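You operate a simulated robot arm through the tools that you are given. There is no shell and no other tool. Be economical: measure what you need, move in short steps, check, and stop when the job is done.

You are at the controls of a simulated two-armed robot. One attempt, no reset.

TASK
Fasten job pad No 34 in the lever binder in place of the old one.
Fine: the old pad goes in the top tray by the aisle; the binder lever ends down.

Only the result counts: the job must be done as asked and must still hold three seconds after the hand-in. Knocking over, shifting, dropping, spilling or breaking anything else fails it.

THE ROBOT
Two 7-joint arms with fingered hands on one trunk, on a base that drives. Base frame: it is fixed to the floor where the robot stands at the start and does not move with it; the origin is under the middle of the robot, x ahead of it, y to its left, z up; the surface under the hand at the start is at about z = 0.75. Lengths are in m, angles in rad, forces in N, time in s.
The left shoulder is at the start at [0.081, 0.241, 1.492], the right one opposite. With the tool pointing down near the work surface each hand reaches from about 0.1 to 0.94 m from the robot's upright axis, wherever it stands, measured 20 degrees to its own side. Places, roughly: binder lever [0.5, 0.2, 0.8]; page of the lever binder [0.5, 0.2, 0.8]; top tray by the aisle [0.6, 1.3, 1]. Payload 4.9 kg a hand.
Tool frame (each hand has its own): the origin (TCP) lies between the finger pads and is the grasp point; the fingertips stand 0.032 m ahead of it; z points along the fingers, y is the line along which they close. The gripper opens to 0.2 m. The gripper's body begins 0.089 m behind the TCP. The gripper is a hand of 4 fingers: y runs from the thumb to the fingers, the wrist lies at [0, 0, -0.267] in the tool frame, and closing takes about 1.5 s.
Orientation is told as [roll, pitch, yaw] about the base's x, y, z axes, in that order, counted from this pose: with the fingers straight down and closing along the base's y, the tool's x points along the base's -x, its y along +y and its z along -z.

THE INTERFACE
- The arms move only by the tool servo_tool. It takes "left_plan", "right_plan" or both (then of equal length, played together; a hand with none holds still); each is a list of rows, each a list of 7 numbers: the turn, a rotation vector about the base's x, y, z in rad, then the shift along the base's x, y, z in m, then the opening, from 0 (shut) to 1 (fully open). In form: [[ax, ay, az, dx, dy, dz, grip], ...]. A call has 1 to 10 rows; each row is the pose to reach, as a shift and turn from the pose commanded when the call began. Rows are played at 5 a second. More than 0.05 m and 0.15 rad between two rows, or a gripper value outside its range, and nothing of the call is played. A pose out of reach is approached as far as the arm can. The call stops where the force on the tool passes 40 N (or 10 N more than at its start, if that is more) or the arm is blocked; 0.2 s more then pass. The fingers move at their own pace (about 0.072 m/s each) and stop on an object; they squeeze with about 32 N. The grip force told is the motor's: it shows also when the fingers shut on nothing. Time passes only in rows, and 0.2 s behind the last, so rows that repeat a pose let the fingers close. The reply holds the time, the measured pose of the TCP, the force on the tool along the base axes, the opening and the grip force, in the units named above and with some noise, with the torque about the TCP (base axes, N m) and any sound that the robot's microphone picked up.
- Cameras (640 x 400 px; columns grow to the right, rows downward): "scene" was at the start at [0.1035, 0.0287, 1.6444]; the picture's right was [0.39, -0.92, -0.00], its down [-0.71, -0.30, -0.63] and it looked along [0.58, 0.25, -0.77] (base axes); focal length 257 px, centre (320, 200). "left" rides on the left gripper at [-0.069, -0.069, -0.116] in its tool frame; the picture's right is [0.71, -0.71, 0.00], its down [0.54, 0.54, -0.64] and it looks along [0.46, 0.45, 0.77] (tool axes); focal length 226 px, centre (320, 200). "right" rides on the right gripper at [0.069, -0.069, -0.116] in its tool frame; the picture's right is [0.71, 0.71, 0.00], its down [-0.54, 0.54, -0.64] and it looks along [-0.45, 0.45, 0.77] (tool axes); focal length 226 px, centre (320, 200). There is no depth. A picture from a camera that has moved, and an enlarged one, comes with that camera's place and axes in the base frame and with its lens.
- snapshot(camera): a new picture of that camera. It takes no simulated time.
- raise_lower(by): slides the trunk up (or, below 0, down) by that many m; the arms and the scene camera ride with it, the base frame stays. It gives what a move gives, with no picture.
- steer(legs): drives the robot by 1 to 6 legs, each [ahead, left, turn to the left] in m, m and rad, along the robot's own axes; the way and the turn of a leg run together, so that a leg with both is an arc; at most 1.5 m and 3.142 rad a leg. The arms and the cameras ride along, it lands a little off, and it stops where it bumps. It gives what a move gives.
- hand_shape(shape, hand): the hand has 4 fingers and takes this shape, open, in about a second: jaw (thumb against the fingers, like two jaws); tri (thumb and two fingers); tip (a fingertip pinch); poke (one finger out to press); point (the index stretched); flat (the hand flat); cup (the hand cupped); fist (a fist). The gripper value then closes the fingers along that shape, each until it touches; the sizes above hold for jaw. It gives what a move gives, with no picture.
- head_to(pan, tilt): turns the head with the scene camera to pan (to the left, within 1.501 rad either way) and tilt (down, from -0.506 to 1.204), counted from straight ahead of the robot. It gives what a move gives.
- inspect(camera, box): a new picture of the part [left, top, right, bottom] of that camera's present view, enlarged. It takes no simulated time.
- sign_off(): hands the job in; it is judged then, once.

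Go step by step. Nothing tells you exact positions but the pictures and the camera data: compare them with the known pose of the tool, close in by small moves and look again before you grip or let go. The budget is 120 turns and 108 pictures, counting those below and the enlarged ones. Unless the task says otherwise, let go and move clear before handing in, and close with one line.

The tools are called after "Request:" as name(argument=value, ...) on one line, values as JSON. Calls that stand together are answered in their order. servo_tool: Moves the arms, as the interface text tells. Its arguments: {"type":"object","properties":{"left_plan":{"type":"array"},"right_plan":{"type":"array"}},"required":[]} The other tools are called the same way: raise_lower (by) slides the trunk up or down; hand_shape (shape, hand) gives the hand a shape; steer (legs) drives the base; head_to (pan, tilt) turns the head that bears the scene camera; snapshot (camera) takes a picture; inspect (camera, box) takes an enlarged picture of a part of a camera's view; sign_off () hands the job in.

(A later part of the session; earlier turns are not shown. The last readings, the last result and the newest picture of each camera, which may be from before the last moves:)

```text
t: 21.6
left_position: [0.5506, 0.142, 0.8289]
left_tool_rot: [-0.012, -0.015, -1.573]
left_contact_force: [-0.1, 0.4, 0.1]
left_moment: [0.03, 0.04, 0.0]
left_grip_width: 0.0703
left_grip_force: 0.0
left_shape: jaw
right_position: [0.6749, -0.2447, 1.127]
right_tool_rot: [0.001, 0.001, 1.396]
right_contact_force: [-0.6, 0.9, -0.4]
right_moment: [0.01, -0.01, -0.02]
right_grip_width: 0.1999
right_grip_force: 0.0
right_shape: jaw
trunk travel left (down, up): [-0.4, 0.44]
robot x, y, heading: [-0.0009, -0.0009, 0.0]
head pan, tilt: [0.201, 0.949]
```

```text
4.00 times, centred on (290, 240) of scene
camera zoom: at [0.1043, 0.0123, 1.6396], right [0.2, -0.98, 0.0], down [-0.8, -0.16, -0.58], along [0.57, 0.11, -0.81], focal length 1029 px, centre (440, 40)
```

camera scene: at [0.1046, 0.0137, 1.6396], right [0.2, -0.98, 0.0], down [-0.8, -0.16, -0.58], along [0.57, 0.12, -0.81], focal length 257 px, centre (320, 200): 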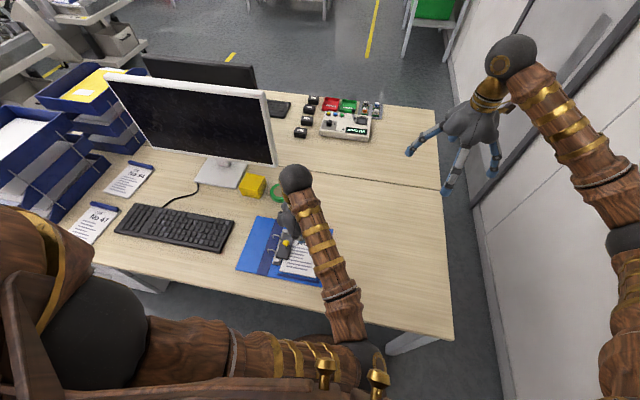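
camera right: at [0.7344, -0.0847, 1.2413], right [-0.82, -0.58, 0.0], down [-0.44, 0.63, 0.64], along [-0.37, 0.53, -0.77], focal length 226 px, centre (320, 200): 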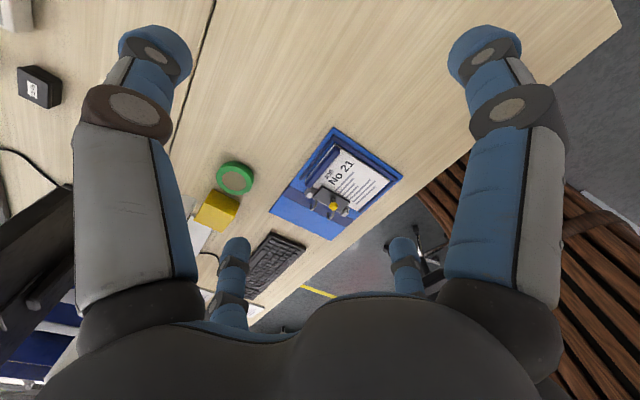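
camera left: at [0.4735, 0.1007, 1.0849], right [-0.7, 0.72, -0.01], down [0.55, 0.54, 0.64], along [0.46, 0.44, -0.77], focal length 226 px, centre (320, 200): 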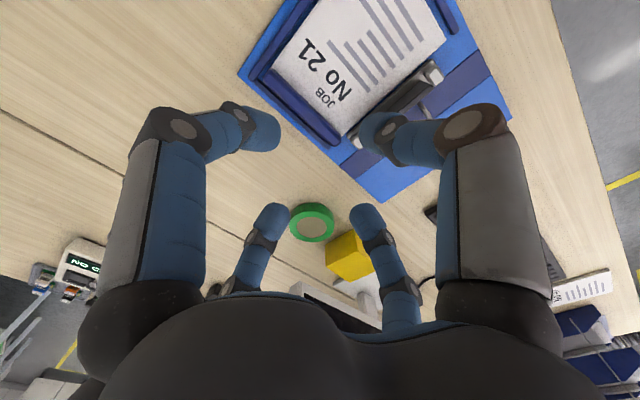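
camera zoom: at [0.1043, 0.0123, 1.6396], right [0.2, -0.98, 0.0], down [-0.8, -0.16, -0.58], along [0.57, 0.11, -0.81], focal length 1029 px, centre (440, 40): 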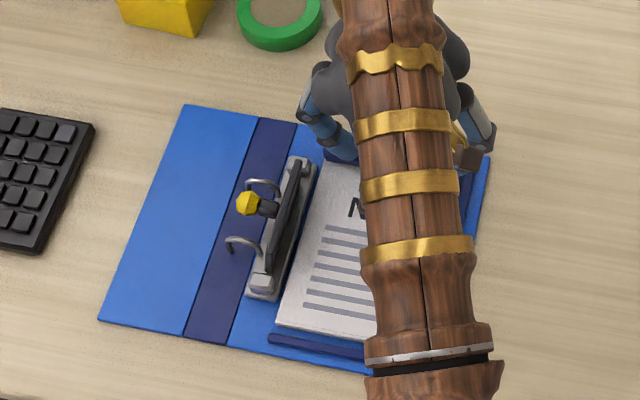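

Request:
servo_tool(left_plan=[[0.015, -0.012, 0, 0.006, 0.004, 0, 0.35], [0.015, -0.012, 0, 0.006, 0.004, -0.01, 0.35], [0.015, -0.012, 0, 0.006, 0.004, -0.018, 0.35], [0.015, -0.012, 0, 0.006, 0.004, -0.018, 0], [0.015, -0.012, 0, 0.006, 0.004, -0.018, 0], [0.015, -0.012, 0, 0.006, 0.004, -0.018, 0]])

Request:
inspect(camera="left", box=[200, 50, 440, 200])

```text
t: 22.8
left_position: [0.56, 0.1435, 0.8128]
left_tool_rot: [0.009, 0.0, -1.572]
left_contact_force: [4.4, 3.5, 21.9]
left_moment: [0.85, -0.21, 0.04]
left_grip_width: 0.0283
left_grip_force: 8.4
left_shape: jaw
right_position: [0.6738, -0.2453, 1.1276]
right_tool_rot: [-0.002, 0.0, 1.396]
right_contact_force: [1.2, -0.1, 0.2]
right_moment: [-0.01, 0.01, 0.0]
right_grip_width: 0.1999
right_grip_force: 0.1
right_shape: jaw
trunk travel left (down, up): [-0.4, 0.44]
robot x, y, heading: [-0.0001, 0.0003, -0.005]
head pan, tilt: [0.201, 0.949]
stopped in row 5 (left hand): the force on the tool passed its limit at 40 N (the readings are from after the stop); the commanded pose is now the measured one
```

```text
2.67 times, centred on (320, 125) of left
camera zoom: at [0.4899, 0.076, 0.93], right [-0.71, 0.71, -0.01], down [0.54, 0.54, 0.65], along [0.46, 0.45, -0.76], focal length 603 px, centre (320, 400)
```

zoom: 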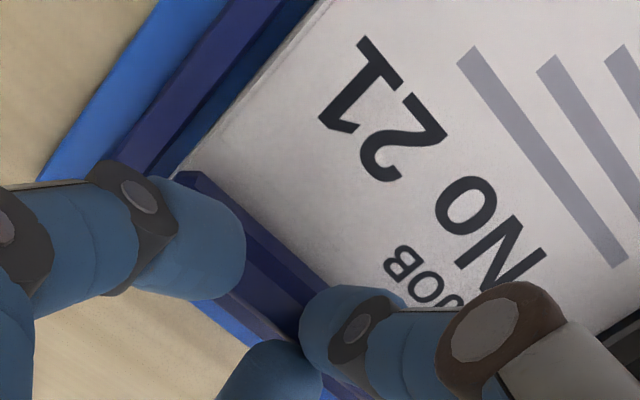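

Closing drove the tips down onto the surface, so I'll rise a few mm and close again.

Request:
servo_tool(left_plan=[[0, 0, 0, 0, 0, 0.004, 0.25], [0, 0, 0, 0, 0, 0.008, 0.15], [0, 0, 0, -0.002, 0, 0.008, 0], [0, 0, 0, -0.002, 0, 0.008, 0], [0, 0, 0, -0.002, 0, 0.008, 0]])

Request:
inspect(camera="left", box=[200, 50, 440, 200])

```text
t: 24.0
left_position: [0.5572, 0.1439, 0.8188]
left_tool_rot: [0.002, -0.001, -1.573]
left_contact_force: [-0.1, -0.5, 1.4]
left_moment: [-0.02, 0.02, 0.01]
left_grip_width: 0.0
left_grip_force: 32.0
left_shape: jaw
right_position: [0.6746, -0.2463, 1.1259]
right_tool_rot: [-0.001, 0.001, 1.396]
right_contact_force: [0.3, -0.5, -0.8]
right_moment: [0.0, 0.02, -0.01]
right_grip_width: 0.1996
right_grip_force: 0.0
right_shape: jaw
trunk travel left (down, up): [-0.4, 0.44]
robot x, y, heading: [0.0062, -0.0054, -0.002]
head pan, tilt: [0.201, 0.949]
```

```text
2.67 times, centred on (320, 125) of left
camera zoom: at [0.4884, 0.0765, 0.9358], right [-0.71, 0.71, 0.0], down [0.54, 0.54, 0.64], along [0.46, 0.45, -0.77], focal length 603 px, centre (320, 400)
```

zoom: 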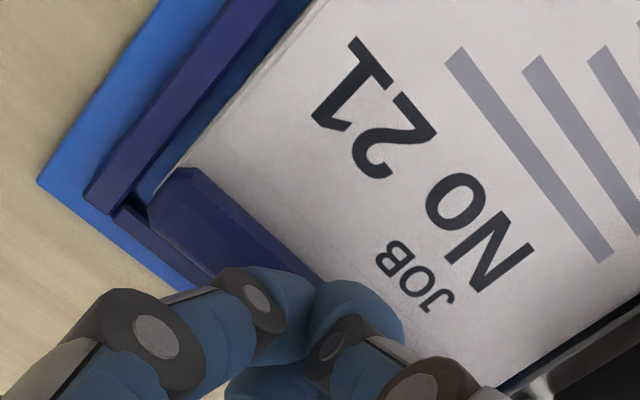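

The four fingers close radially like a cross, so two of them landed on the bar. I'll turn the hand 45° so that two fingers sit on each side of it.

Request:
servo_tool(left_plan=[[0, 0, 0, 0, 0, 0.04, 0], [0, 0, 0.131, 0, 0.0, 0.04, 0.2], [0, 0, 0.262, 0, 0.0, 0.04, 0.3], [0, 0, 0.393, 0, 0.0, 0.04, 0.4], [0, 0, 0.524, 0, 0.0, 0.04, 0.4], [0, 0, 0.655, 0, 0.0, 0.04, 0.4], [0, 0, 0.786, 0, 0.0, 0.04, 0.4], [0, 0, 0.786, 0, 0.0, 0.04, 0.4]])

Request:
snapshot(camera="left")

Request:
snapshot(camera="scene")

```text
t: 25.8
left_position: [0.5582, 0.1437, 0.8604]
left_tool_rot: [0.001, -0.002, -0.786]
left_contact_force: [-0.8, -0.1, 0.3]
left_moment: [0.0, 0.01, 0.01]
left_grip_width: 0.0796
left_grip_force: 0.1
left_shape: jaw
right_position: [0.6747, -0.2458, 1.1261]
right_tool_rot: [0.001, 0.0, 1.395]
right_contact_force: [-0.2, 0.3, 0.6]
right_moment: [0.01, 0.02, -0.02]
right_grip_width: 0.1997
right_grip_force: 0.1
right_shape: jaw
trunk travel left (down, up): [-0.4, 0.44]
robot x, y, heading: [-0.0006, -0.001, -0.001]
head pan, tilt: [0.201, 0.949]
```

```text
66 pictures are left
camera left: at [0.5583, 0.0475, 0.9768], right [-1.0, 0.0, 0.0], down [0.0, 0.77, 0.64], along [0.0, 0.64, -0.77], focal length 226 px, centre (320, 200)
```

left: 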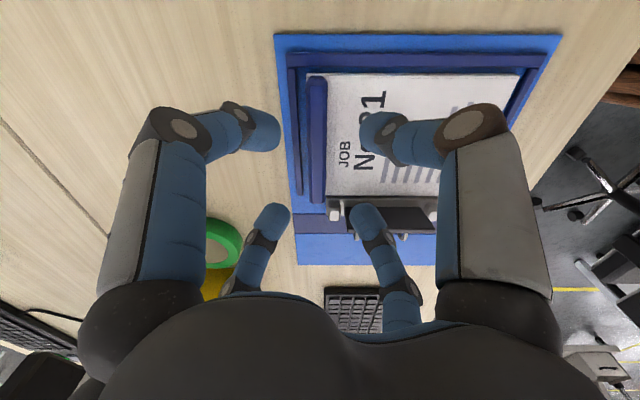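

```text
65 pictures are left
camera scene: at [0.1045, 0.0121, 1.6396], right [0.2, -0.98, 0.0], down [-0.8, -0.16, -0.58], along [0.57, 0.11, -0.81], focal length 257 px, centre (320, 200)
```

scene: 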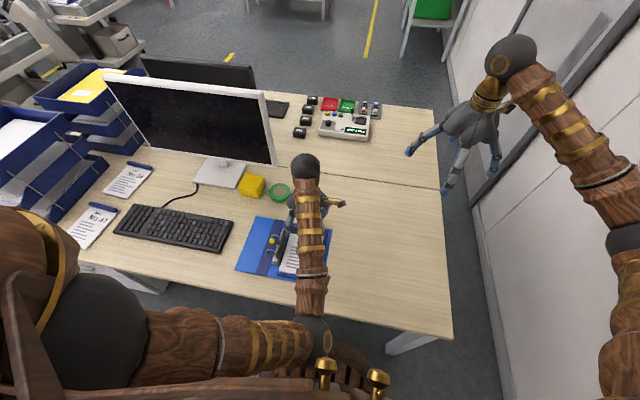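

The bar now runs straight between the finger pairs, so I'll descend and close.

Request:
servo_tool(left_plan=[[0, 0, 0, 0.002, 0.002, -0.025, 0.4], [0, 0, 0, 0.002, 0.002, -0.042, 0.4], [0, 0, 0, 0.002, 0.002, -0.05, 0.35], [0, 0, 0, 0.002, 0.002, -0.05, 0.1], [0, 0, 0, 0.002, 0.002, -0.05, 0], [0, 0, 0, 0.002, 0.002, -0.05, 0], [0, 0, 0, 0.002, 0.002, -0.05, 0]])

Request:
inspect(camera="left", box=[200, 40, 440, 240])

```text
t: 27.4
left_position: [0.558, 0.1473, 0.81]
left_tool_rot: [0.001, -0.001, -0.785]
left_contact_force: [-0.8, 0.8, 0.6]
left_moment: [0.04, -0.02, -0.21]
left_grip_width: 0.0213
left_grip_force: 31.9
left_shape: jaw
right_position: [0.6745, -0.2464, 1.1277]
right_tool_rot: [-0.001, 0.0, 1.395]
right_contact_force: [0.3, 0.3, 0.0]
right_moment: [-0.01, -0.01, -0.02]
right_grip_width: 0.1998
right_grip_force: 0.1
right_shape: jaw
trunk travel left (down, up): [-0.4, 0.44]
robot x, y, heading: [0.002, -0.0025, -0.002]
head pan, tilt: [0.201, 0.949]
```

```text
2.00 times, centred on (320, 140) of left
camera zoom: at [0.558, 0.05, 0.9274], right [-1.0, 0.0, 0.0], down [0.0, 0.77, 0.64], along [0.0, 0.64, -0.77], focal length 452 px, centre (320, 320)
```

zoom: 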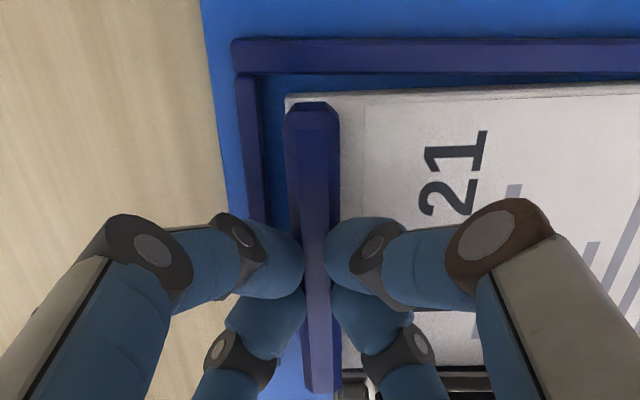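

A firm grip with two fingers on each side. I'll lift straight up.

Request:
servo_tool(left_plan=[[0, 0, 0, 0, 0, 0.01, 0], [0, 0, 0, 0, 0, 0.02, 0], [0, 0, 0, 0, 0, 0.035, 0], [0, 0, 0, 0, 0, 0.06, 0], [0, 0, 0, 0, 0, 0.1, 0], [0, 0, 0, 0, 0, 0.15, 0]])

Request:
snapshot(camera="left")

Request:
inspect(camera="scene", box=[200, 130, 400, 290])

```text
t: 28.8
left_position: [0.5578, 0.1468, 0.9591]
left_tool_rot: [0.002, 0.0, -0.786]
left_contact_force: [-1.3, 0.0, -0.7]
left_moment: [-0.02, 0.0, 0.01]
left_grip_width: 0.0182
left_grip_force: 32.2
left_shape: jaw
right_position: [0.6746, -0.2474, 1.1259]
right_tool_rot: [0.0, 0.001, 1.397]
right_contact_force: [0.1, -0.4, 0.4]
right_moment: [0.01, -0.01, 0.02]
right_grip_width: 0.1998
right_grip_force: 0.1
right_shape: jaw
trunk travel left (down, up): [-0.4, 0.44]
robot x, y, heading: [-0.0039, -0.0006, -0.004]
head pan, tilt: [0.201, 0.949]
```

```text
63 pictures are left
camera left: at [0.5583, 0.0498, 1.0765], right [-1.0, 0.0, 0.0], down [0.0, 0.76, 0.64], along [0.0, 0.64, -0.76], focal length 226 px, centre (320, 200)
```

left: 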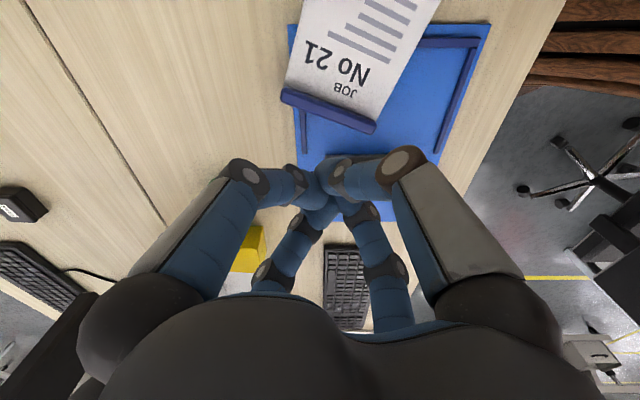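

```text
2.50 times, centred on (300, 210) of scene
camera zoom: at [0.1044, 0.0107, 1.6394], right [0.2, -0.98, 0.0], down [-0.8, -0.16, -0.58], along [0.57, 0.11, -0.81], focal length 643 px, centre (370, 175)
```

zoom: 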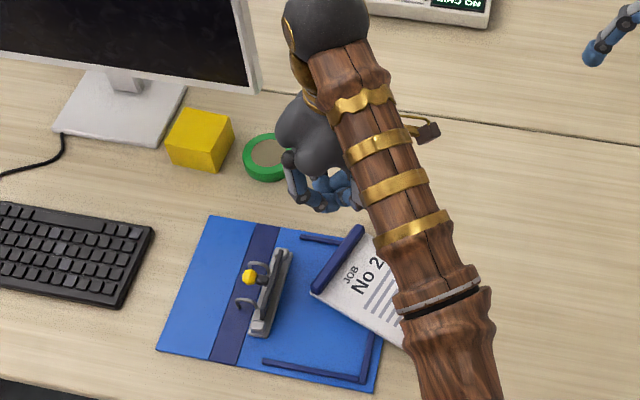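

The pad slipped out of the grip: the fingers held only the bar's chamfered top. It now lies twisted across the binder. I'll line up with its new angle and regrip lower.

Request:
servo_tool(left_plan=[[0, 0, -0.12, -0.004, 0, 0, 0.4], [0, 0, -0.24, -0.008, 0.001, -0.02, 0.4], [0, 0, -0.35, -0.013, 0.001, -0.05, 0.4], [0, 0, -0.35, -0.013, 0.001, -0.08, 0.4], [0, 0, -0.35, -0.013, 0.001, -0.1, 0.4]])

Request:
inspect(camera="left", box=[160, 0, 480, 200])

Request:
inspect(camera="scene", box=[220, 180, 380, 290])

```text
t: 30.0
left_position: [0.5475, 0.147, 0.8576]
left_tool_rot: [0.002, -0.004, -1.138]
left_contact_force: [0.1, 0.1, 0.2]
left_moment: [-0.01, 0.02, -0.04]
left_grip_width: 0.0795
left_grip_force: 0.2
left_shape: jaw
right_position: [0.674, -0.2444, 1.1273]
right_tool_rot: [0.001, 0.001, 1.398]
right_contact_force: [0.4, 0.0, 0.4]
right_moment: [0.03, -0.02, -0.01]
right_grip_width: 0.2002
right_grip_force: 0.0
right_shape: jaw
trunk travel left (down, up): [-0.4, 0.44]
robot x, y, heading: [0.0013, -0.0031, -0.001]
head pan, tilt: [0.201, 0.949]
```

```text
2.00 times, centred on (320, 100) of left
camera zoom: at [0.5139, 0.0568, 0.9754], right [-0.94, 0.34, 0.0], down [0.26, 0.72, 0.64], along [0.22, 0.6, -0.77], focal length 452 px, centre (320, 400)
```

zoom: 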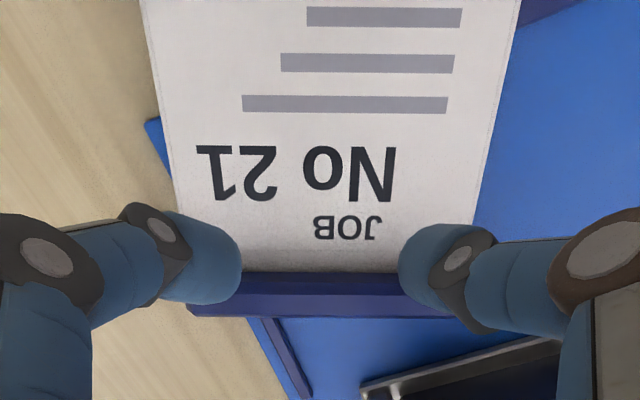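

```text
3.64 times, centred on (300, 235) of scene
camera zoom: at [0.1048, 0.0123, 1.6396], right [0.2, -0.98, 0.0], down [-0.8, -0.16, -0.58], along [0.57, 0.11, -0.81], focal length 936 px, centre (393, 73)
```

zoom: 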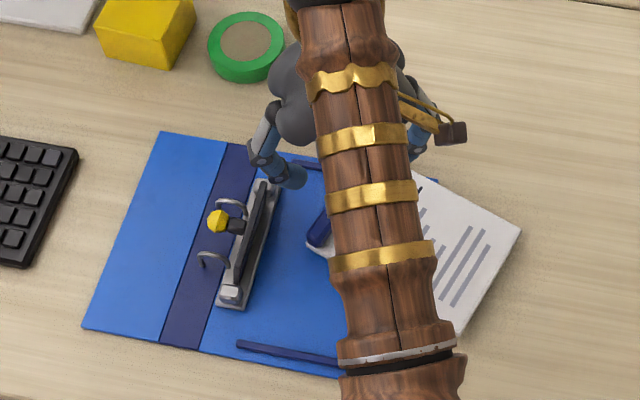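

Request:
servo_tool(left_plan=[[0, 0, 0, -0.001, -0.003, -0.025, 0.4], [0, 0, 0, -0.001, -0.003, -0.04, 0.4], [0, 0, 0, -0.001, -0.003, -0.046, 0.4], [0, 0, 0, -0.001, -0.003, -0.05, 0.4], [0, 0, 0, -0.001, -0.003, -0.053, 0.4]])

Request:
inspect(camera="left", box=[160, 0, 480, 200])

```text
t: 31.2
left_position: [0.5453, 0.1456, 0.8053]
left_tool_rot: [0.002, -0.001, -1.135]
left_contact_force: [-0.3, -0.6, 0.1]
left_moment: [0.03, 0.01, 0.06]
left_grip_width: 0.0797
left_grip_force: 0.1
left_shape: jaw
right_position: [0.6754, -0.2453, 1.1248]
right_tool_rot: [0.001, 0.0, 1.397]
right_contact_force: [0.4, 0.4, 0.1]
right_moment: [-0.03, 0.0, 0.01]
right_grip_width: 0.2001
right_grip_force: 0.0
right_shape: jaw
trunk travel left (down, up): [-0.4, 0.44]
robot x, y, heading: [0.0014, 0.0007, -0.004]
head pan, tilt: [0.201, 0.949]
```

```text
2.00 times, centred on (320, 100) of left
camera zoom: at [0.513, 0.0543, 0.9227], right [-0.94, 0.34, 0.0], down [0.26, 0.72, 0.64], along [0.22, 0.6, -0.77], focal length 452 px, centre (320, 400)
```

zoom: 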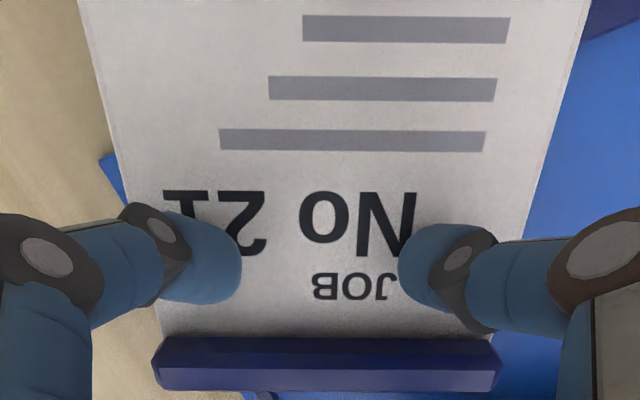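

Request:
servo_tool(left_plan=[[0, 0, 0, -0.0005, -0.0015, -0.003, 0.4], [0, 0, 0, -0.0005, -0.0015, -0.006, 0.4], [0, 0, 0, -0.0005, -0.0015, -0.008, 0.3]])

```text
t: 32.0
left_position: [0.5429, 0.1446, 0.7979]
left_tool_rot: [0.001, 0.001, -1.137]
left_contact_force: [1.3, 0.1, 1.3]
left_moment: [-0.32, -0.03, -0.18]
left_grip_width: 0.0568
left_grip_force: 16.7
left_shape: jaw
right_position: [0.6721, -0.2463, 1.1283]
right_tool_rot: [-0.002, 0.0, 1.398]
right_contact_force: [-0.4, -0.2, 1.3]
right_moment: [0.03, -0.03, -0.03]
right_grip_width: 0.1998
right_grip_force: 0.1
right_shape: jaw
trunk travel left (down, up): [-0.4, 0.44]
robot x, y, heading: [0.0027, -0.0013, -0.002]
head pan, tilt: [0.201, 0.949]
```

Request:
servo_tool(left_plan=[[0, 0, 0, 0, 0, 0.004, 0.4], [0, 0, 0, 0, 0, 0.005, 0.3], [0, 0, 0, 0, 0, 0.005, 0.1], [0, 0, 0, 0, 0, 0.005, 0], [0, 0, 0, 0, 0, 0.005, 0], [0, 0, 0, 0, 0, 0.005, 0]])

Request:
inspect(camera="left", box=[160, 0, 480, 200])

```text
t: 33.4
left_position: [0.5442, 0.1428, 0.8026]
left_tool_rot: [0.001, -0.002, -1.137]
left_contact_force: [-0.2, 0.1, -0.1]
left_moment: [0.09, -0.05, 0.01]
left_grip_width: 0.0348
left_grip_force: 31.9
left_shape: jaw
right_position: [0.6743, -0.2462, 1.127]
right_tool_rot: [-0.001, 0.0, 1.395]
right_contact_force: [0.1, 0.5, -0.3]
right_moment: [0.0, 0.01, -0.02]
right_grip_width: 0.1997
right_grip_force: 0.0
right_shape: jaw
trunk travel left (down, up): [-0.4, 0.44]
robot x, y, heading: [0.0011, -0.0005, 0.001]
head pan, tilt: [0.201, 0.949]
```

```text
2.00 times, centred on (320, 100) of left
camera zoom: at [0.5113, 0.0521, 0.9198], right [-0.94, 0.34, 0.0], down [0.26, 0.72, 0.64], along [0.22, 0.6, -0.77], focal length 452 px, centre (320, 400)
```

zoom: 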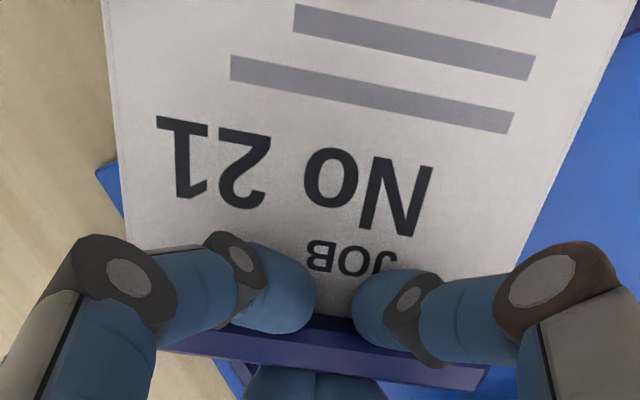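

Request:
servo_tool(left_plan=[[0, 0, 0, 0, 0, 0.005, 0], [0, 0, 0, 0, 0, 0.01, 0], [0, 0, 0, 0, 0, 0.02, 0], [0, 0, 0, 0, 0, 0.03, 0]])

Request:
inspect(camera="left", box=[160, 0, 480, 200])

Request:
inspect(camera="scene", box=[220, 180, 380, 290])

```text
t: 34.4
left_position: [0.5446, 0.1419, 0.8319]
left_tool_rot: [0.003, -0.001, -1.136]
left_contact_force: [0.7, 0.9, -1.7]
left_moment: [0.09, -0.06, -0.01]
left_grip_width: 0.0349
left_grip_force: 31.6
left_shape: jaw
right_position: [0.6747, -0.2454, 1.1249]
right_tool_rot: [-0.001, -0.001, 1.397]
right_contact_force: [0.4, 0.0, -0.1]
right_moment: [0.01, 0.0, 0.01]
right_grip_width: 0.1998
right_grip_force: 0.0
right_shape: jaw
trunk travel left (down, up): [-0.4, 0.44]
robot x, y, heading: [0.003, -0.0048, -0.004]
head pan, tilt: [0.201, 0.949]
```

```text
2.00 times, centred on (320, 100) of left
camera zoom: at [0.5116, 0.0516, 0.9493], right [-0.94, 0.34, 0.0], down [0.26, 0.72, 0.64], along [0.22, 0.6, -0.77], focal length 452 px, centre (320, 400)
```

zoom: 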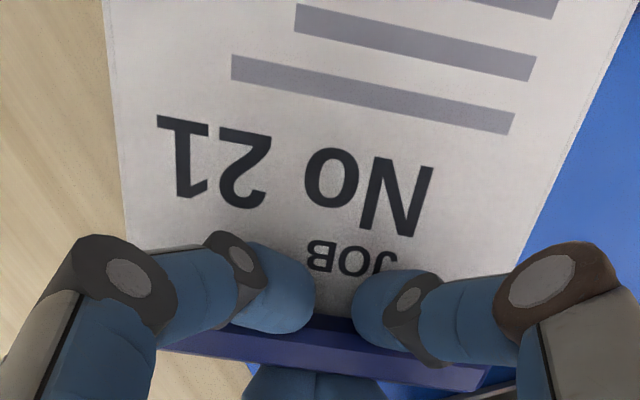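

```text
3.64 times, centred on (300, 235) of scene
camera zoom: at [0.1047, 0.012, 1.6395], right [0.2, -0.98, 0.0], down [-0.8, -0.16, -0.58], along [0.57, 0.11, -0.81], focal length 936 px, centre (393, 73)
```

zoom: 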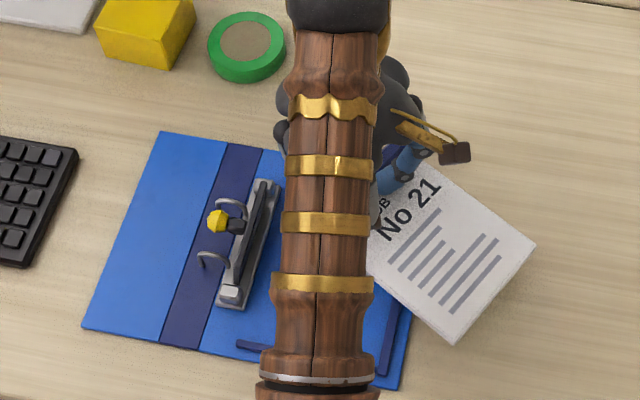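

The pad is now held rigidly and clear of the binder. I'll raise it and pull the right hand back from the monitor before driving left.

Request:
servo_tool(left_plan=[[0, 0, 0, 0, 0, 0.04, 0], [0, 0, 0, 0, 0, 0.08, 0], [0, 0, 0, 0, 0, 0.12, 0], [0, 0, 0, 0, 0, 0.16, 0], [0, 0, 0, 0, 0, 0.2, 0], [0, 0, 0, 0, 0, 0.24, 0], [0, 0, 0, 0, 0, 0.28, 0], [0, 0, 0, 0, 0, 0.32, 0], [0, 0, 0, 0, 0, 0.36, 0]], right_plan=[[0, 0, 0, -0.025, 0, 0.01, 1], [0, 0, 0, -0.05, 0, 0.02, 1], [0, 0, 0, -0.075, 0, 0.03, 1], [0, 0, 0, -0.1, 0, 0.04, 1], [0, 0, 0, -0.125, 0, 0.05, 1], [0, 0, 0, -0.15, 0, 0.06, 1], [0, 0, 0, -0.175, 0, 0.07, 1], [0, 0, 0, -0.2, 0, 0.08, 1], [0, 0, 0, -0.22, 0, 0.09, 1]])

Request:
head_to(pan=0.7, tilt=0.8)

Request:
snapshot(camera="scene")

```text
t: 36.4
left_position: [0.5404, 0.1422, 1.1943]
left_tool_rot: [0.003, -0.002, -1.137]
left_contact_force: [0.3, -0.2, -1.0]
left_moment: [0.06, -0.05, 0.05]
left_grip_width: 0.0345
left_grip_force: 31.8
left_shape: jaw
right_position: [0.4516, -0.2431, 1.2169]
right_tool_rot: [-0.001, -0.001, 1.396]
right_contact_force: [0.4, -0.3, -0.6]
right_moment: [0.0, -0.05, -0.03]
right_grip_width: 0.1999
right_grip_force: 0.0
right_shape: jaw
trunk travel left (down, up): [-0.4, 0.44]
robot x, y, heading: [-0.0003, 0.0001, -0.006]
head pan, tilt: [0.201, 0.949]
```

```text
t: 37.3
left_position: [0.5423, 0.1409, 1.1931]
left_tool_rot: [0.002, -0.002, -1.136]
left_contact_force: [0.1, 0.8, -1.4]
left_moment: [0.11, -0.01, -0.02]
left_grip_width: 0.0346
left_grip_force: 32.2
left_shape: jaw
right_position: [0.4538, -0.2434, 1.2164]
right_tool_rot: [0.0, 0.0, 1.397]
right_contact_force: [1.2, 0.5, 0.4]
right_moment: [0.0, -0.04, 0.01]
right_grip_width: 0.2
right_grip_force: 0.0
right_shape: jaw
trunk travel left (down, up): [-0.4, 0.44]
robot x, y, heading: [0.0013, 0.0012, -0.001]
head pan, tilt: [0.7, 0.799]
```

```text
55 pictures are left
camera scene: at [0.0955, 0.0493, 1.6511], right [0.64, -0.77, 0.0], down [-0.55, -0.46, -0.7], along [0.53, 0.45, -0.72], focal length 257 px, centre (320, 200)
```

scene: 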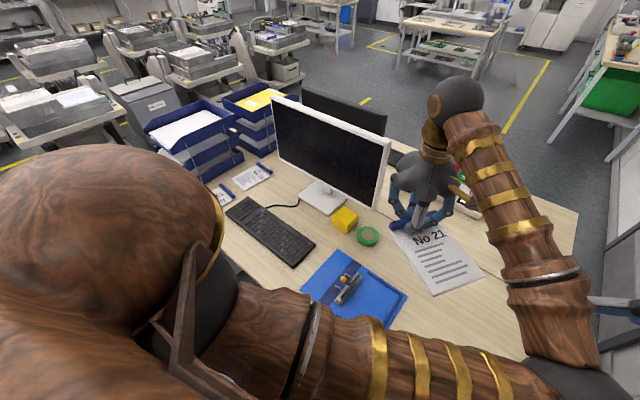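

Request:
steer(legs=[[0, 0.33, 0], [0, 0.32, 0]])

Request:
head_to(pan=0.95, tilt=0.75)

Request:
snapshot(camera="scene")

```text
t: 41.3
left_position: [0.5403, 0.8048, 1.1941]
left_tool_rot: [0.004, 0.0, -1.129]
left_contact_force: [0.0, -1.0, -0.4]
left_moment: [0.09, -0.04, -0.01]
left_grip_width: 0.0346
left_grip_force: 31.8
left_shape: jaw
right_position: [0.456, 0.4178, 1.2169]
right_tool_rot: [0.0, -0.003, 1.405]
right_contact_force: [-0.7, 0.2, 0.3]
right_moment: [0.03, -0.04, -0.02]
right_grip_width: 0.2002
right_grip_force: 0.0
right_shape: jaw
trunk travel left (down, up): [-0.4, 0.44]
robot x, y, heading: [-0.0004, 0.6591, 0.008]
head pan, tilt: [0.7, 0.799]
```

```text
t: 42.1
left_position: [0.54, 0.8068, 1.194]
left_tool_rot: [0.001, -0.003, -1.128]
left_contact_force: [1.0, 0.0, -0.9]
left_moment: [0.1, -0.06, -0.01]
left_grip_width: 0.0345
left_grip_force: 32.0
left_shape: jaw
right_position: [0.4558, 0.4213, 1.2159]
right_tool_rot: [0.0, 0.0, 1.406]
right_contact_force: [0.5, 1.0, -0.6]
right_moment: [-0.03, -0.01, -0.01]
right_grip_width: 0.2001
right_grip_force: 0.0
right_shape: jaw
trunk travel left (down, up): [-0.4, 0.44]
robot x, y, heading: [-0.0009, 0.6607, 0.005]
head pan, tilt: [0.949, 0.75]
```

```text
54 pictures are left
camera scene: at [0.0811, 0.7266, 1.6551], right [0.82, -0.58, 0.0], down [-0.39, -0.56, -0.73], along [0.42, 0.6, -0.68], focal length 257 px, centre (320, 200)
```

scene: 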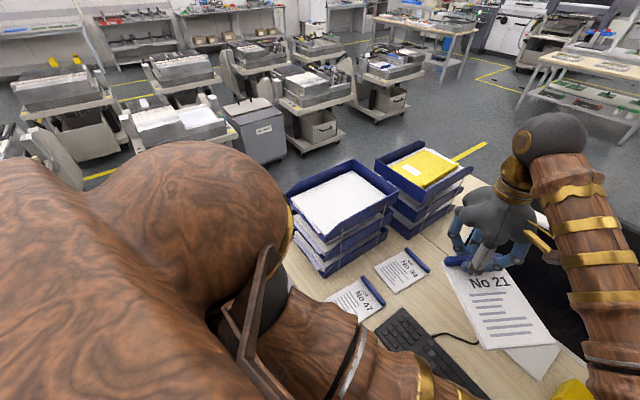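

The target tray spans roughly x 0.41–0.755 and y 1.165–1.40. I'll drive 0.25 m further left and turn the hand by about −60° so the pad lines up with it.

Request:
steer(legs=[[0, 0.25, 0]])

Request:
servo_tool(left_plan=[[0, 0, -0.13, 0, 0, 0, 0], [0, 0, -0.26, 0, 0, 0, 0], [0, 0, -0.39, 0, 0, 0, 0], [0, 0, -0.52, 0, 0, 0, 0], [0, 0, -0.65, 0, 0, 0, 0], [0, 0, -0.78, 0, 0, 0, 0], [0, 0, -0.91, 0, 0, 0, 0], [0, 0, -1.04, 0, 0, 0, 0]])

Request:
snapshot(camera="scene")

Request:
snapshot(camera="left")

```text
t: 43.9
left_position: [0.5384, 1.0585, 1.194]
left_tool_rot: [0.003, -0.001, -1.123]
left_contact_force: [-0.7, -0.3, -1.0]
left_moment: [0.1, -0.07, -0.01]
left_grip_width: 0.0348
left_grip_force: 32.0
left_shape: jaw
right_position: [0.4555, 0.6716, 1.2156]
right_tool_rot: [-0.001, 0.0, 1.408]
right_contact_force: [0.3, 0.7, 1.2]
right_moment: [0.03, 0.01, 0.05]
right_grip_width: 0.1998
right_grip_force: 0.1
right_shape: jaw
trunk travel left (down, up): [-0.4, 0.44]
robot x, y, heading: [-0.0013, 0.9096, 0.012]
head pan, tilt: [0.949, 0.75]
```

```text
t: 45.7
left_position: [0.5374, 1.0594, 1.1953]
left_tool_rot: [0.002, -0.003, -2.167]
left_contact_force: [-0.1, -0.2, -1.8]
left_moment: [-0.01, -0.12, 0.0]
left_grip_width: 0.0344
left_grip_force: 32.3
left_shape: jaw
right_position: [0.4546, 0.6733, 1.2158]
right_tool_rot: [0.001, 0.0, 1.408]
right_contact_force: [-0.3, 0.0, -0.2]
right_moment: [-0.01, 0.02, 0.01]
right_grip_width: 0.1999
right_grip_force: 0.0
right_shape: jaw
trunk travel left (down, up): [-0.4, 0.44]
robot x, y, heading: [-0.0029, 0.9087, 0.012]
head pan, tilt: [0.949, 0.75]
```

```text
53 pictures are left
camera scene: at [0.0788, 0.9762, 1.6551], right [0.82, -0.57, 0.0], down [-0.39, -0.56, -0.73], along [0.42, 0.6, -0.68], focal length 257 px, centre (320, 200)
```

scene: 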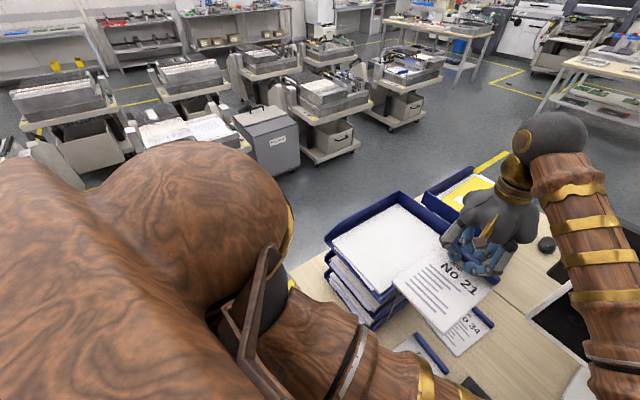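

```text
52 pictures are left
camera left: at [0.4432, 1.0418, 1.3127], right [-0.19, 0.98, 0.0], down [0.75, 0.15, 0.64], along [0.63, 0.12, -0.77], focal length 226 px, centre (320, 200)
```

left: 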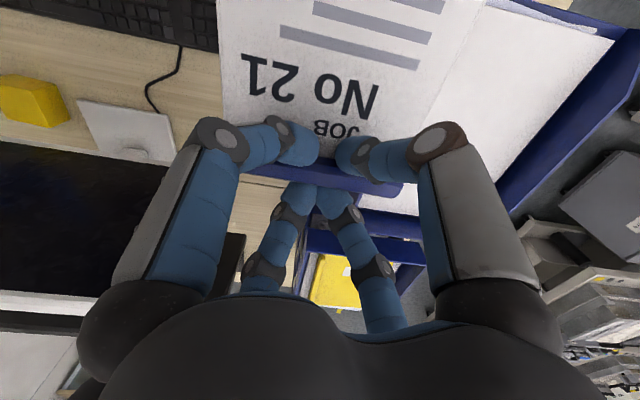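

Request:
servo_tool(left_plan=[[0, 0, 0, 0.016, 0.036, 0, 0], [0, 0, 0, 0.032, 0.072, 0, 0], [0, 0, 0, 0.048, 0.108, 0, 0], [0, 0, 0, 0.064, 0.144, 0, 0], [0, 0, 0, 0.08, 0.18, 0, 0], [0, 0, 0, 0.0976, 0.2156, 0, 0], [0, 0, 0, 0.0976, 0.2156, -0.04, 0], [0, 0, 0, 0.0976, 0.2156, -0.06, 0]])

Request:
snapshot(camera="scene")

Request:
snapshot(camera="left")

```text
t: 47.5
left_position: [0.636, 1.2737, 1.133]
left_tool_rot: [0.001, -0.001, -2.165]
left_contact_force: [1.1, -0.7, -0.4]
left_moment: [0.0, -0.1, -0.01]
left_grip_width: 0.0343
left_grip_force: 31.7
left_shape: jaw
right_position: [0.4553, 0.6727, 1.2171]
right_tool_rot: [0.0, 0.0, 1.408]
right_contact_force: [-0.2, 0.6, -0.2]
right_moment: [0.0, -0.03, 0.01]
right_grip_width: 0.1998
right_grip_force: 0.1
right_shape: jaw
trunk travel left (down, up): [-0.4, 0.44]
robot x, y, heading: [-0.0046, 0.91, 0.017]
head pan, tilt: [0.949, 0.75]
```

```text
51 pictures are left
camera scene: at [0.0788, 0.976, 1.6552], right [0.82, -0.57, 0.0], down [-0.39, -0.56, -0.73], along [0.42, 0.6, -0.68], focal length 257 px, centre (320, 200)
```

scene: 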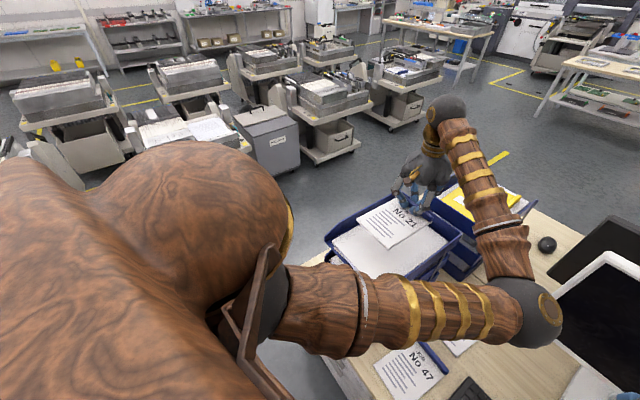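

```text
50 pictures are left
camera left: at [0.5404, 1.2561, 1.2505], right [-0.19, 0.98, 0.0], down [0.75, 0.15, 0.64], along [0.63, 0.12, -0.77], focal length 226 px, centre (320, 200)
```

left: 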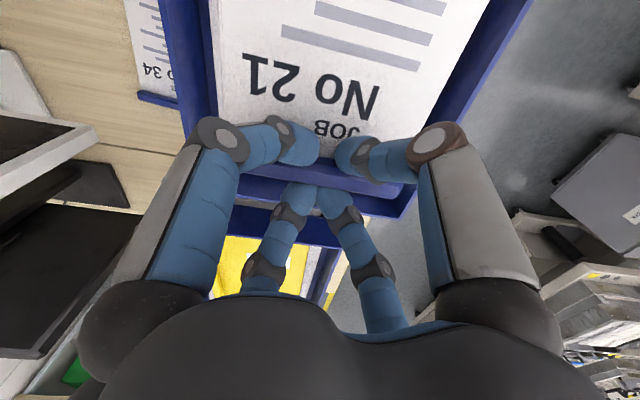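

The pad hangs over the tray with margin on every side. I'll lower it in small steps until it touches.

Request:
servo_tool(left_plan=[[0, 0, 0, 0, 0.01, -0.03, 0], [0, 0, 0, 0, 0.012, -0.06, 0], [0, 0, 0, 0, 0.012, -0.075, 0], [0, 0, 0, 0, 0.012, -0.085, 0], [0, 0, 0, 0, 0.012, -0.09, 0], [0, 0, 0, 0, 0.012, -0.095, 0]])

Request:
inspect(camera="scene", box=[310, 160, 510, 290])

```text
t: 48.9
left_position: [0.6353, 1.2871, 1.0394]
left_tool_rot: [0.003, -0.002, -2.162]
left_contact_force: [-0.4, 0.4, 0.0]
left_moment: [0.0, -0.13, -0.01]
left_grip_width: 0.0343
left_grip_force: 32.6
left_shape: jaw
right_position: [0.456, 0.6729, 1.2158]
right_tool_rot: [0.0, 0.002, 1.408]
right_contact_force: [-0.3, 0.1, -0.1]
right_moment: [0.0, -0.04, -0.02]
right_grip_width: 0.1998
right_grip_force: 0.1
right_shape: jaw
trunk travel left (down, up): [-0.4, 0.44]
robot x, y, heading: [-0.0032, 0.9107, 0.009]
head pan, tilt: [0.949, 0.75]
```

```text
3.08 times, centred on (410, 225) of scene
camera zoom: at [0.0787, 0.9762, 1.6551], right [0.82, -0.57, 0.0], down [-0.39, -0.56, -0.73], along [0.42, 0.6, -0.68], focal length 792 px, centre (43, 123)
```

zoom: 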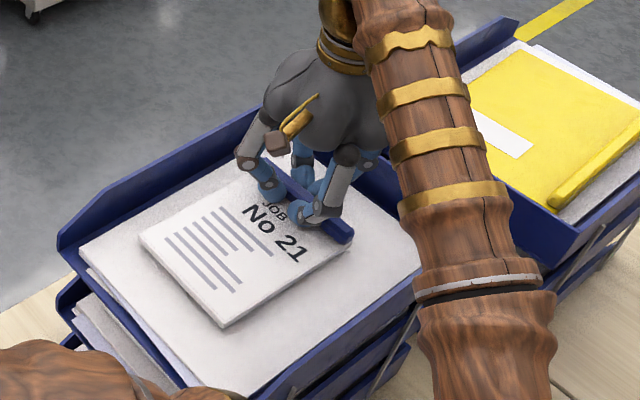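

Almost touching, so I'll lower a bit more until it makes contact.

Request:
servo_tool(left_plan=[[0, 0, 0, 0, 0, -0.004, 0], [0, 0, 0, 0, 0, -0.008, 0], [0, 0, 0, 0, 0, -0.012, 0]])

```text
t: 49.7
left_position: [0.6348, 1.285, 1.0323]
left_tool_rot: [0.004, 0.003, -2.163]
left_contact_force: [2.8, 3.6, 23.7]
left_moment: [0.23, 0.16, -0.02]
left_grip_width: 0.0346
left_grip_force: 31.6
left_shape: jaw
right_position: [0.4534, 0.6715, 1.2172]
right_tool_rot: [-0.002, -0.001, 1.409]
right_contact_force: [0.5, 0.4, -0.6]
right_moment: [-0.02, 0.01, 0.01]
right_grip_width: 0.2
right_grip_force: 0.1
right_shape: jaw
trunk travel left (down, up): [-0.4, 0.44]
robot x, y, heading: [0.0001, 0.9128, 0.014]
head pan, tilt: [0.949, 0.75]
```

Request:
servo_tool(left_plan=[[0, 0, 0, 0, 0, 0.005, 0], [0, 0, 0, 0, 0, 0.005, 0.2], [0, 0, 0, 0, 0, 0.006, 0.4], [0, 0, 0, 0, 0, 0.006, 0.4], [0, 0, 0, 0, 0, 0.03, 0.4], [0, 0, 0, 0, 0, 0.07, 0.4], [0, 0, 0, 0, 0, 0.12, 0.4], [0, 0, 0, 0, 0, 0.16, 0.4]])

Request:
snapshot(camera="left")

```text
t: 51.5
left_position: [0.6334, 1.2892, 1.1907]
left_tool_rot: [0.001, -0.002, -2.163]
left_contact_force: [-0.1, -0.3, -1.0]
left_moment: [0.01, -0.04, 0.03]
left_grip_width: 0.0801
left_grip_force: 0.0
left_shape: jaw
right_position: [0.4551, 0.6719, 1.2164]
right_tool_rot: [-0.001, 0.001, 1.408]
right_contact_force: [-0.5, 0.0, -0.5]
right_moment: [0.01, 0.02, 0.03]
right_grip_width: 0.2
right_grip_force: 0.1
right_shape: jaw
trunk travel left (down, up): [-0.4, 0.44]
robot x, y, heading: [0.0025, 0.9108, 0.007]
head pan, tilt: [0.949, 0.75]
```

```text
48 pictures are left
camera left: at [0.5386, 1.272, 1.3076], right [-0.19, 0.98, 0.0], down [0.75, 0.15, 0.64], along [0.63, 0.12, -0.77], focal length 226 px, centre (320, 200)
```

left: 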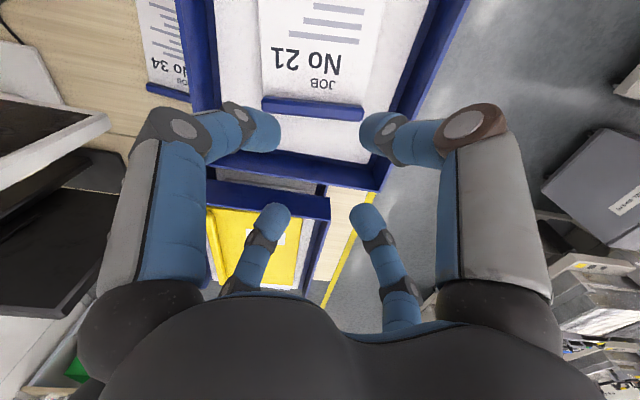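

No 21 lies flat in the top tray. Next I'll turn the hand back to −45° and check the space around pad No 34 and the monitor.

Request:
servo_tool(left_plan=[[0, 0, 0.14, 0, 0, 0.02, 0.4], [0, 0, 0.28, 0, 0, 0.02, 0.4], [0, 0, 0.42, 0, 0, 0.02, 0.4], [0, 0, 0.56, 0, 0, 0.02, 0.4], [0, 0, 0.7, 0, 0, 0.02, 0.4], [0, 0, 0.84, 0, 0, 0.02, 0.4], [0, 0, 0.98, 0, 0, 0.02, 0.4], [0, 0, 1.12, 0, 0, 0.02, 0.4], [0, 0, 1.26, 0, 0, 0.02, 0.4], [0, 0, 1.378, 0, 0, 0.02, 0.4]])

Request:
head_to(pan=0.2, tilt=0.85)

Request:
snapshot(camera="scene")

Request:
snapshot(camera="left")

```text
t: 53.7
left_position: [0.6346, 1.2861, 1.2072]
left_tool_rot: [0.001, -0.002, -0.783]
left_contact_force: [0.3, -0.3, 0.1]
left_moment: [-0.01, -0.02, 0.01]
left_grip_width: 0.0798
left_grip_force: 0.1
left_shape: jaw
right_position: [0.4552, 0.6714, 1.2163]
right_tool_rot: [0.0, 0.001, 1.408]
right_contact_force: [-0.7, 0.0, 1.0]
right_moment: [-0.01, -0.01, -0.01]
right_grip_width: 0.2
right_grip_force: 0.1
right_shape: jaw
trunk travel left (down, up): [-0.4, 0.44]
robot x, y, heading: [-0.0025, 0.9088, 0.016]
head pan, tilt: [0.949, 0.75]
```

```text
t: 54.8
left_position: [0.6357, 1.2869, 1.2062]
left_tool_rot: [0.002, -0.002, -0.787]
left_contact_force: [-0.3, -0.3, -0.4]
left_moment: [0.05, -0.03, -0.02]
left_grip_width: 0.0798
left_grip_force: 0.1
left_shape: jaw
right_position: [0.4543, 0.6714, 1.2161]
right_tool_rot: [0.001, -0.001, 1.409]
right_contact_force: [0.1, -0.2, 0.0]
right_moment: [-0.01, 0.01, 0.01]
right_grip_width: 0.1999
right_grip_force: 0.0
right_shape: jaw
trunk travel left (down, up): [-0.4, 0.44]
robot x, y, heading: [-0.0031, 0.9075, 0.012]
head pan, tilt: [0.201, 0.85]
```

```text
47 pictures are left
camera scene: at [0.1076, 0.9248, 1.6471], right [0.21, -0.98, 0.0], down [-0.73, -0.16, -0.66], along [0.65, 0.14, -0.75], focal length 257 px, centre (320, 200)
```

scene: 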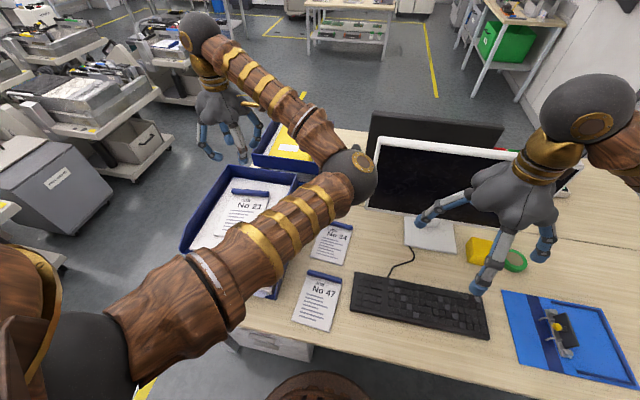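

```text
46 pictures are left
camera left: at [0.636, 1.1893, 1.3248], right [-1.0, 0.0, 0.0], down [0.0, 0.77, 0.64], along [0.0, 0.64, -0.77], focal length 226 px, centre (320, 200)
```

left: 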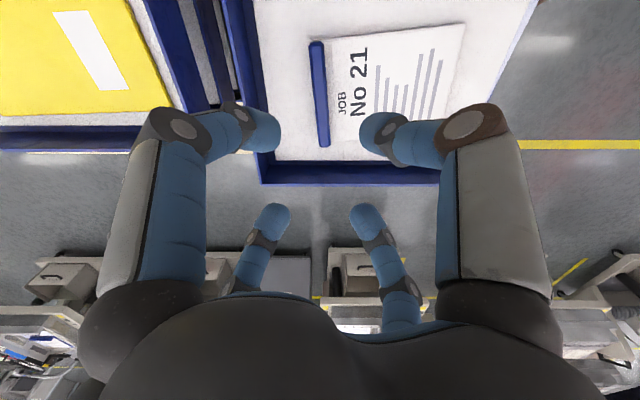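

Request:
servo_tool(left_plan=[[0, 0, 0, 0.01, -0.043, 0, 0.4], [0, 0, 0, 0.02, -0.086, 0, 0.4], [0, 0, 0, 0.035, -0.13, 0, 0.4], [0, 0, 0, 0.05, -0.173, 0, 0.4], [0, 0, 0, 0.065, -0.216, 0, 0.4], [0, 0, 0, 0.08, -0.26, 0, 0.4], [0, 0, 0, 0.095, -0.301, 0, 0.4], [0, 0, 0, 0.097, -0.301, -0.04, 0.4], [0, 0, 0, 0.097, -0.301, -0.08, 0.4]])

Request:
snapshot(camera="scene")

Request:
snapshot(camera="left")

```text
t: 56.8
left_position: [0.7322, 0.9837, 1.1259]
left_tool_rot: [0.001, -0.001, -0.785]
left_contact_force: [0.0, 0.7, 0.2]
left_moment: [-0.01, 0.0, 0.0]
left_grip_width: 0.0798
left_grip_force: 0.0
left_shape: jaw
right_position: [0.4558, 0.6734, 1.2153]
right_tool_rot: [-0.002, 0.001, 1.41]
right_contact_force: [0.5, -0.1, -0.2]
right_moment: [-0.02, 0.01, 0.0]
right_grip_width: 0.1999
right_grip_force: 0.1
right_shape: jaw
trunk travel left (down, up): [-0.4, 0.44]
robot x, y, heading: [0.0006, 0.9099, 0.01]
head pan, tilt: [0.201, 0.85]
```

```text
45 pictures are left
camera scene: at [0.1085, 0.9253, 1.6472], right [0.21, -0.98, 0.0], down [-0.74, -0.16, -0.66], along [0.64, 0.14, -0.75], focal length 257 px, centre (320, 200)
```

scene: 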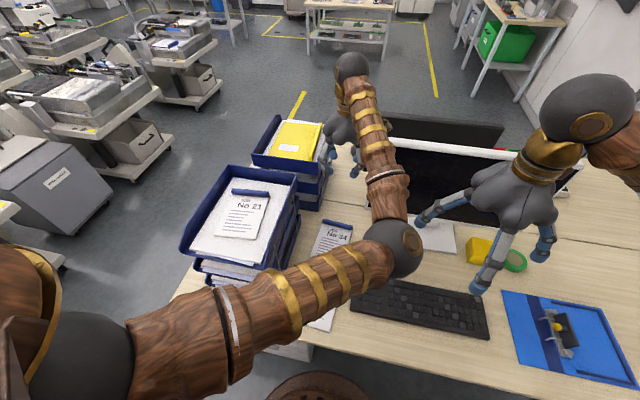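

```text
44 pictures are left
camera left: at [0.7329, 0.8874, 1.2435], right [-1.0, 0.0, 0.0], down [0.0, 0.77, 0.64], along [0.0, 0.64, -0.77], focal length 226 px, centre (320, 200)
```

left: 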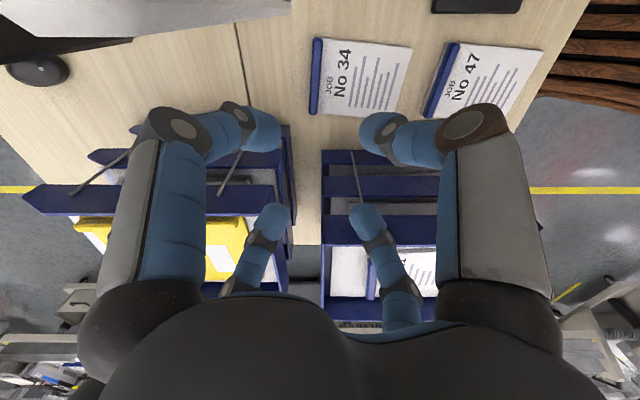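

Pad 34's bar is centred at about (0.7395, 0.982), and the monitor edge is close on the −y side. I'll grip slightly toward +y for clearance and come down carefully.

Request:
servo_tool(left_plan=[[0, 0, 0, 0.007, 0.021, 0, 0.4], [0, 0, 0, 0.007, 0.021, -0.04, 0.4], [0, 0, 0, 0.007, 0.021, -0.08, 0.4], [0, 0, 0, 0.007, 0.021, -0.12, 0.4], [0, 0, 0, 0.007, 0.021, -0.16, 0.4], [0, 0, 0, 0.007, 0.021, -0.2, 0.4], [0, 0, 0, 0.007, 0.021, -0.24, 0.4], [0, 0, 0, 0.007, 0.021, -0.27, 0.4]])

Request:
snapshot(camera="left")

Request:
snapshot(camera="scene")

```text
t: 58.6
left_position: [0.7392, 1.0085, 0.8577]
left_tool_rot: [0.0, -0.002, -0.784]
left_contact_force: [0.3, 0.3, -1.1]
left_moment: [-0.02, 0.0, -0.02]
left_grip_width: 0.0799
left_grip_force: 0.1
left_shape: jaw
right_position: [0.4549, 0.6725, 1.216]
right_tool_rot: [-0.001, -0.001, 1.409]
right_contact_force: [-0.2, -0.5, -0.8]
right_moment: [0.03, -0.02, 0.02]
right_grip_width: 0.1998
right_grip_force: 0.0
right_shape: jaw
trunk travel left (down, up): [-0.4, 0.44]
robot x, y, heading: [-0.0048, 0.9063, 0.01]
head pan, tilt: [0.201, 0.85]
```

```text
43 pictures are left
camera left: at [0.7409, 0.9108, 0.9758], right [-1.0, 0.0, 0.0], down [0.0, 0.77, 0.64], along [0.0, 0.64, -0.77], focal length 226 px, centre (320, 200)
```

left: 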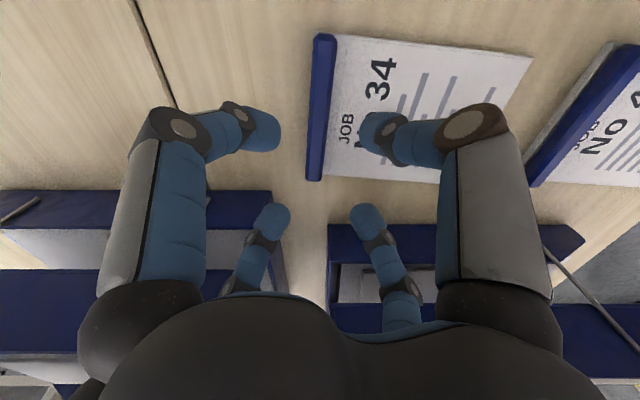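

```text
42 pictures are left
camera scene: at [0.1079, 0.9248, 1.6471], right [0.21, -0.98, 0.0], down [-0.73, -0.16, -0.66], along [0.65, 0.14, -0.75], focal length 257 px, centre (320, 200)
```

scene: 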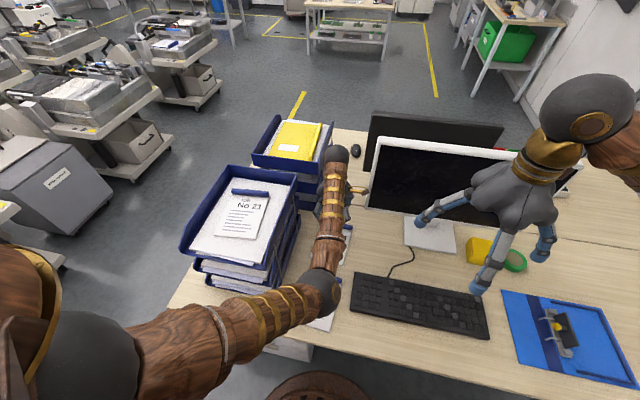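

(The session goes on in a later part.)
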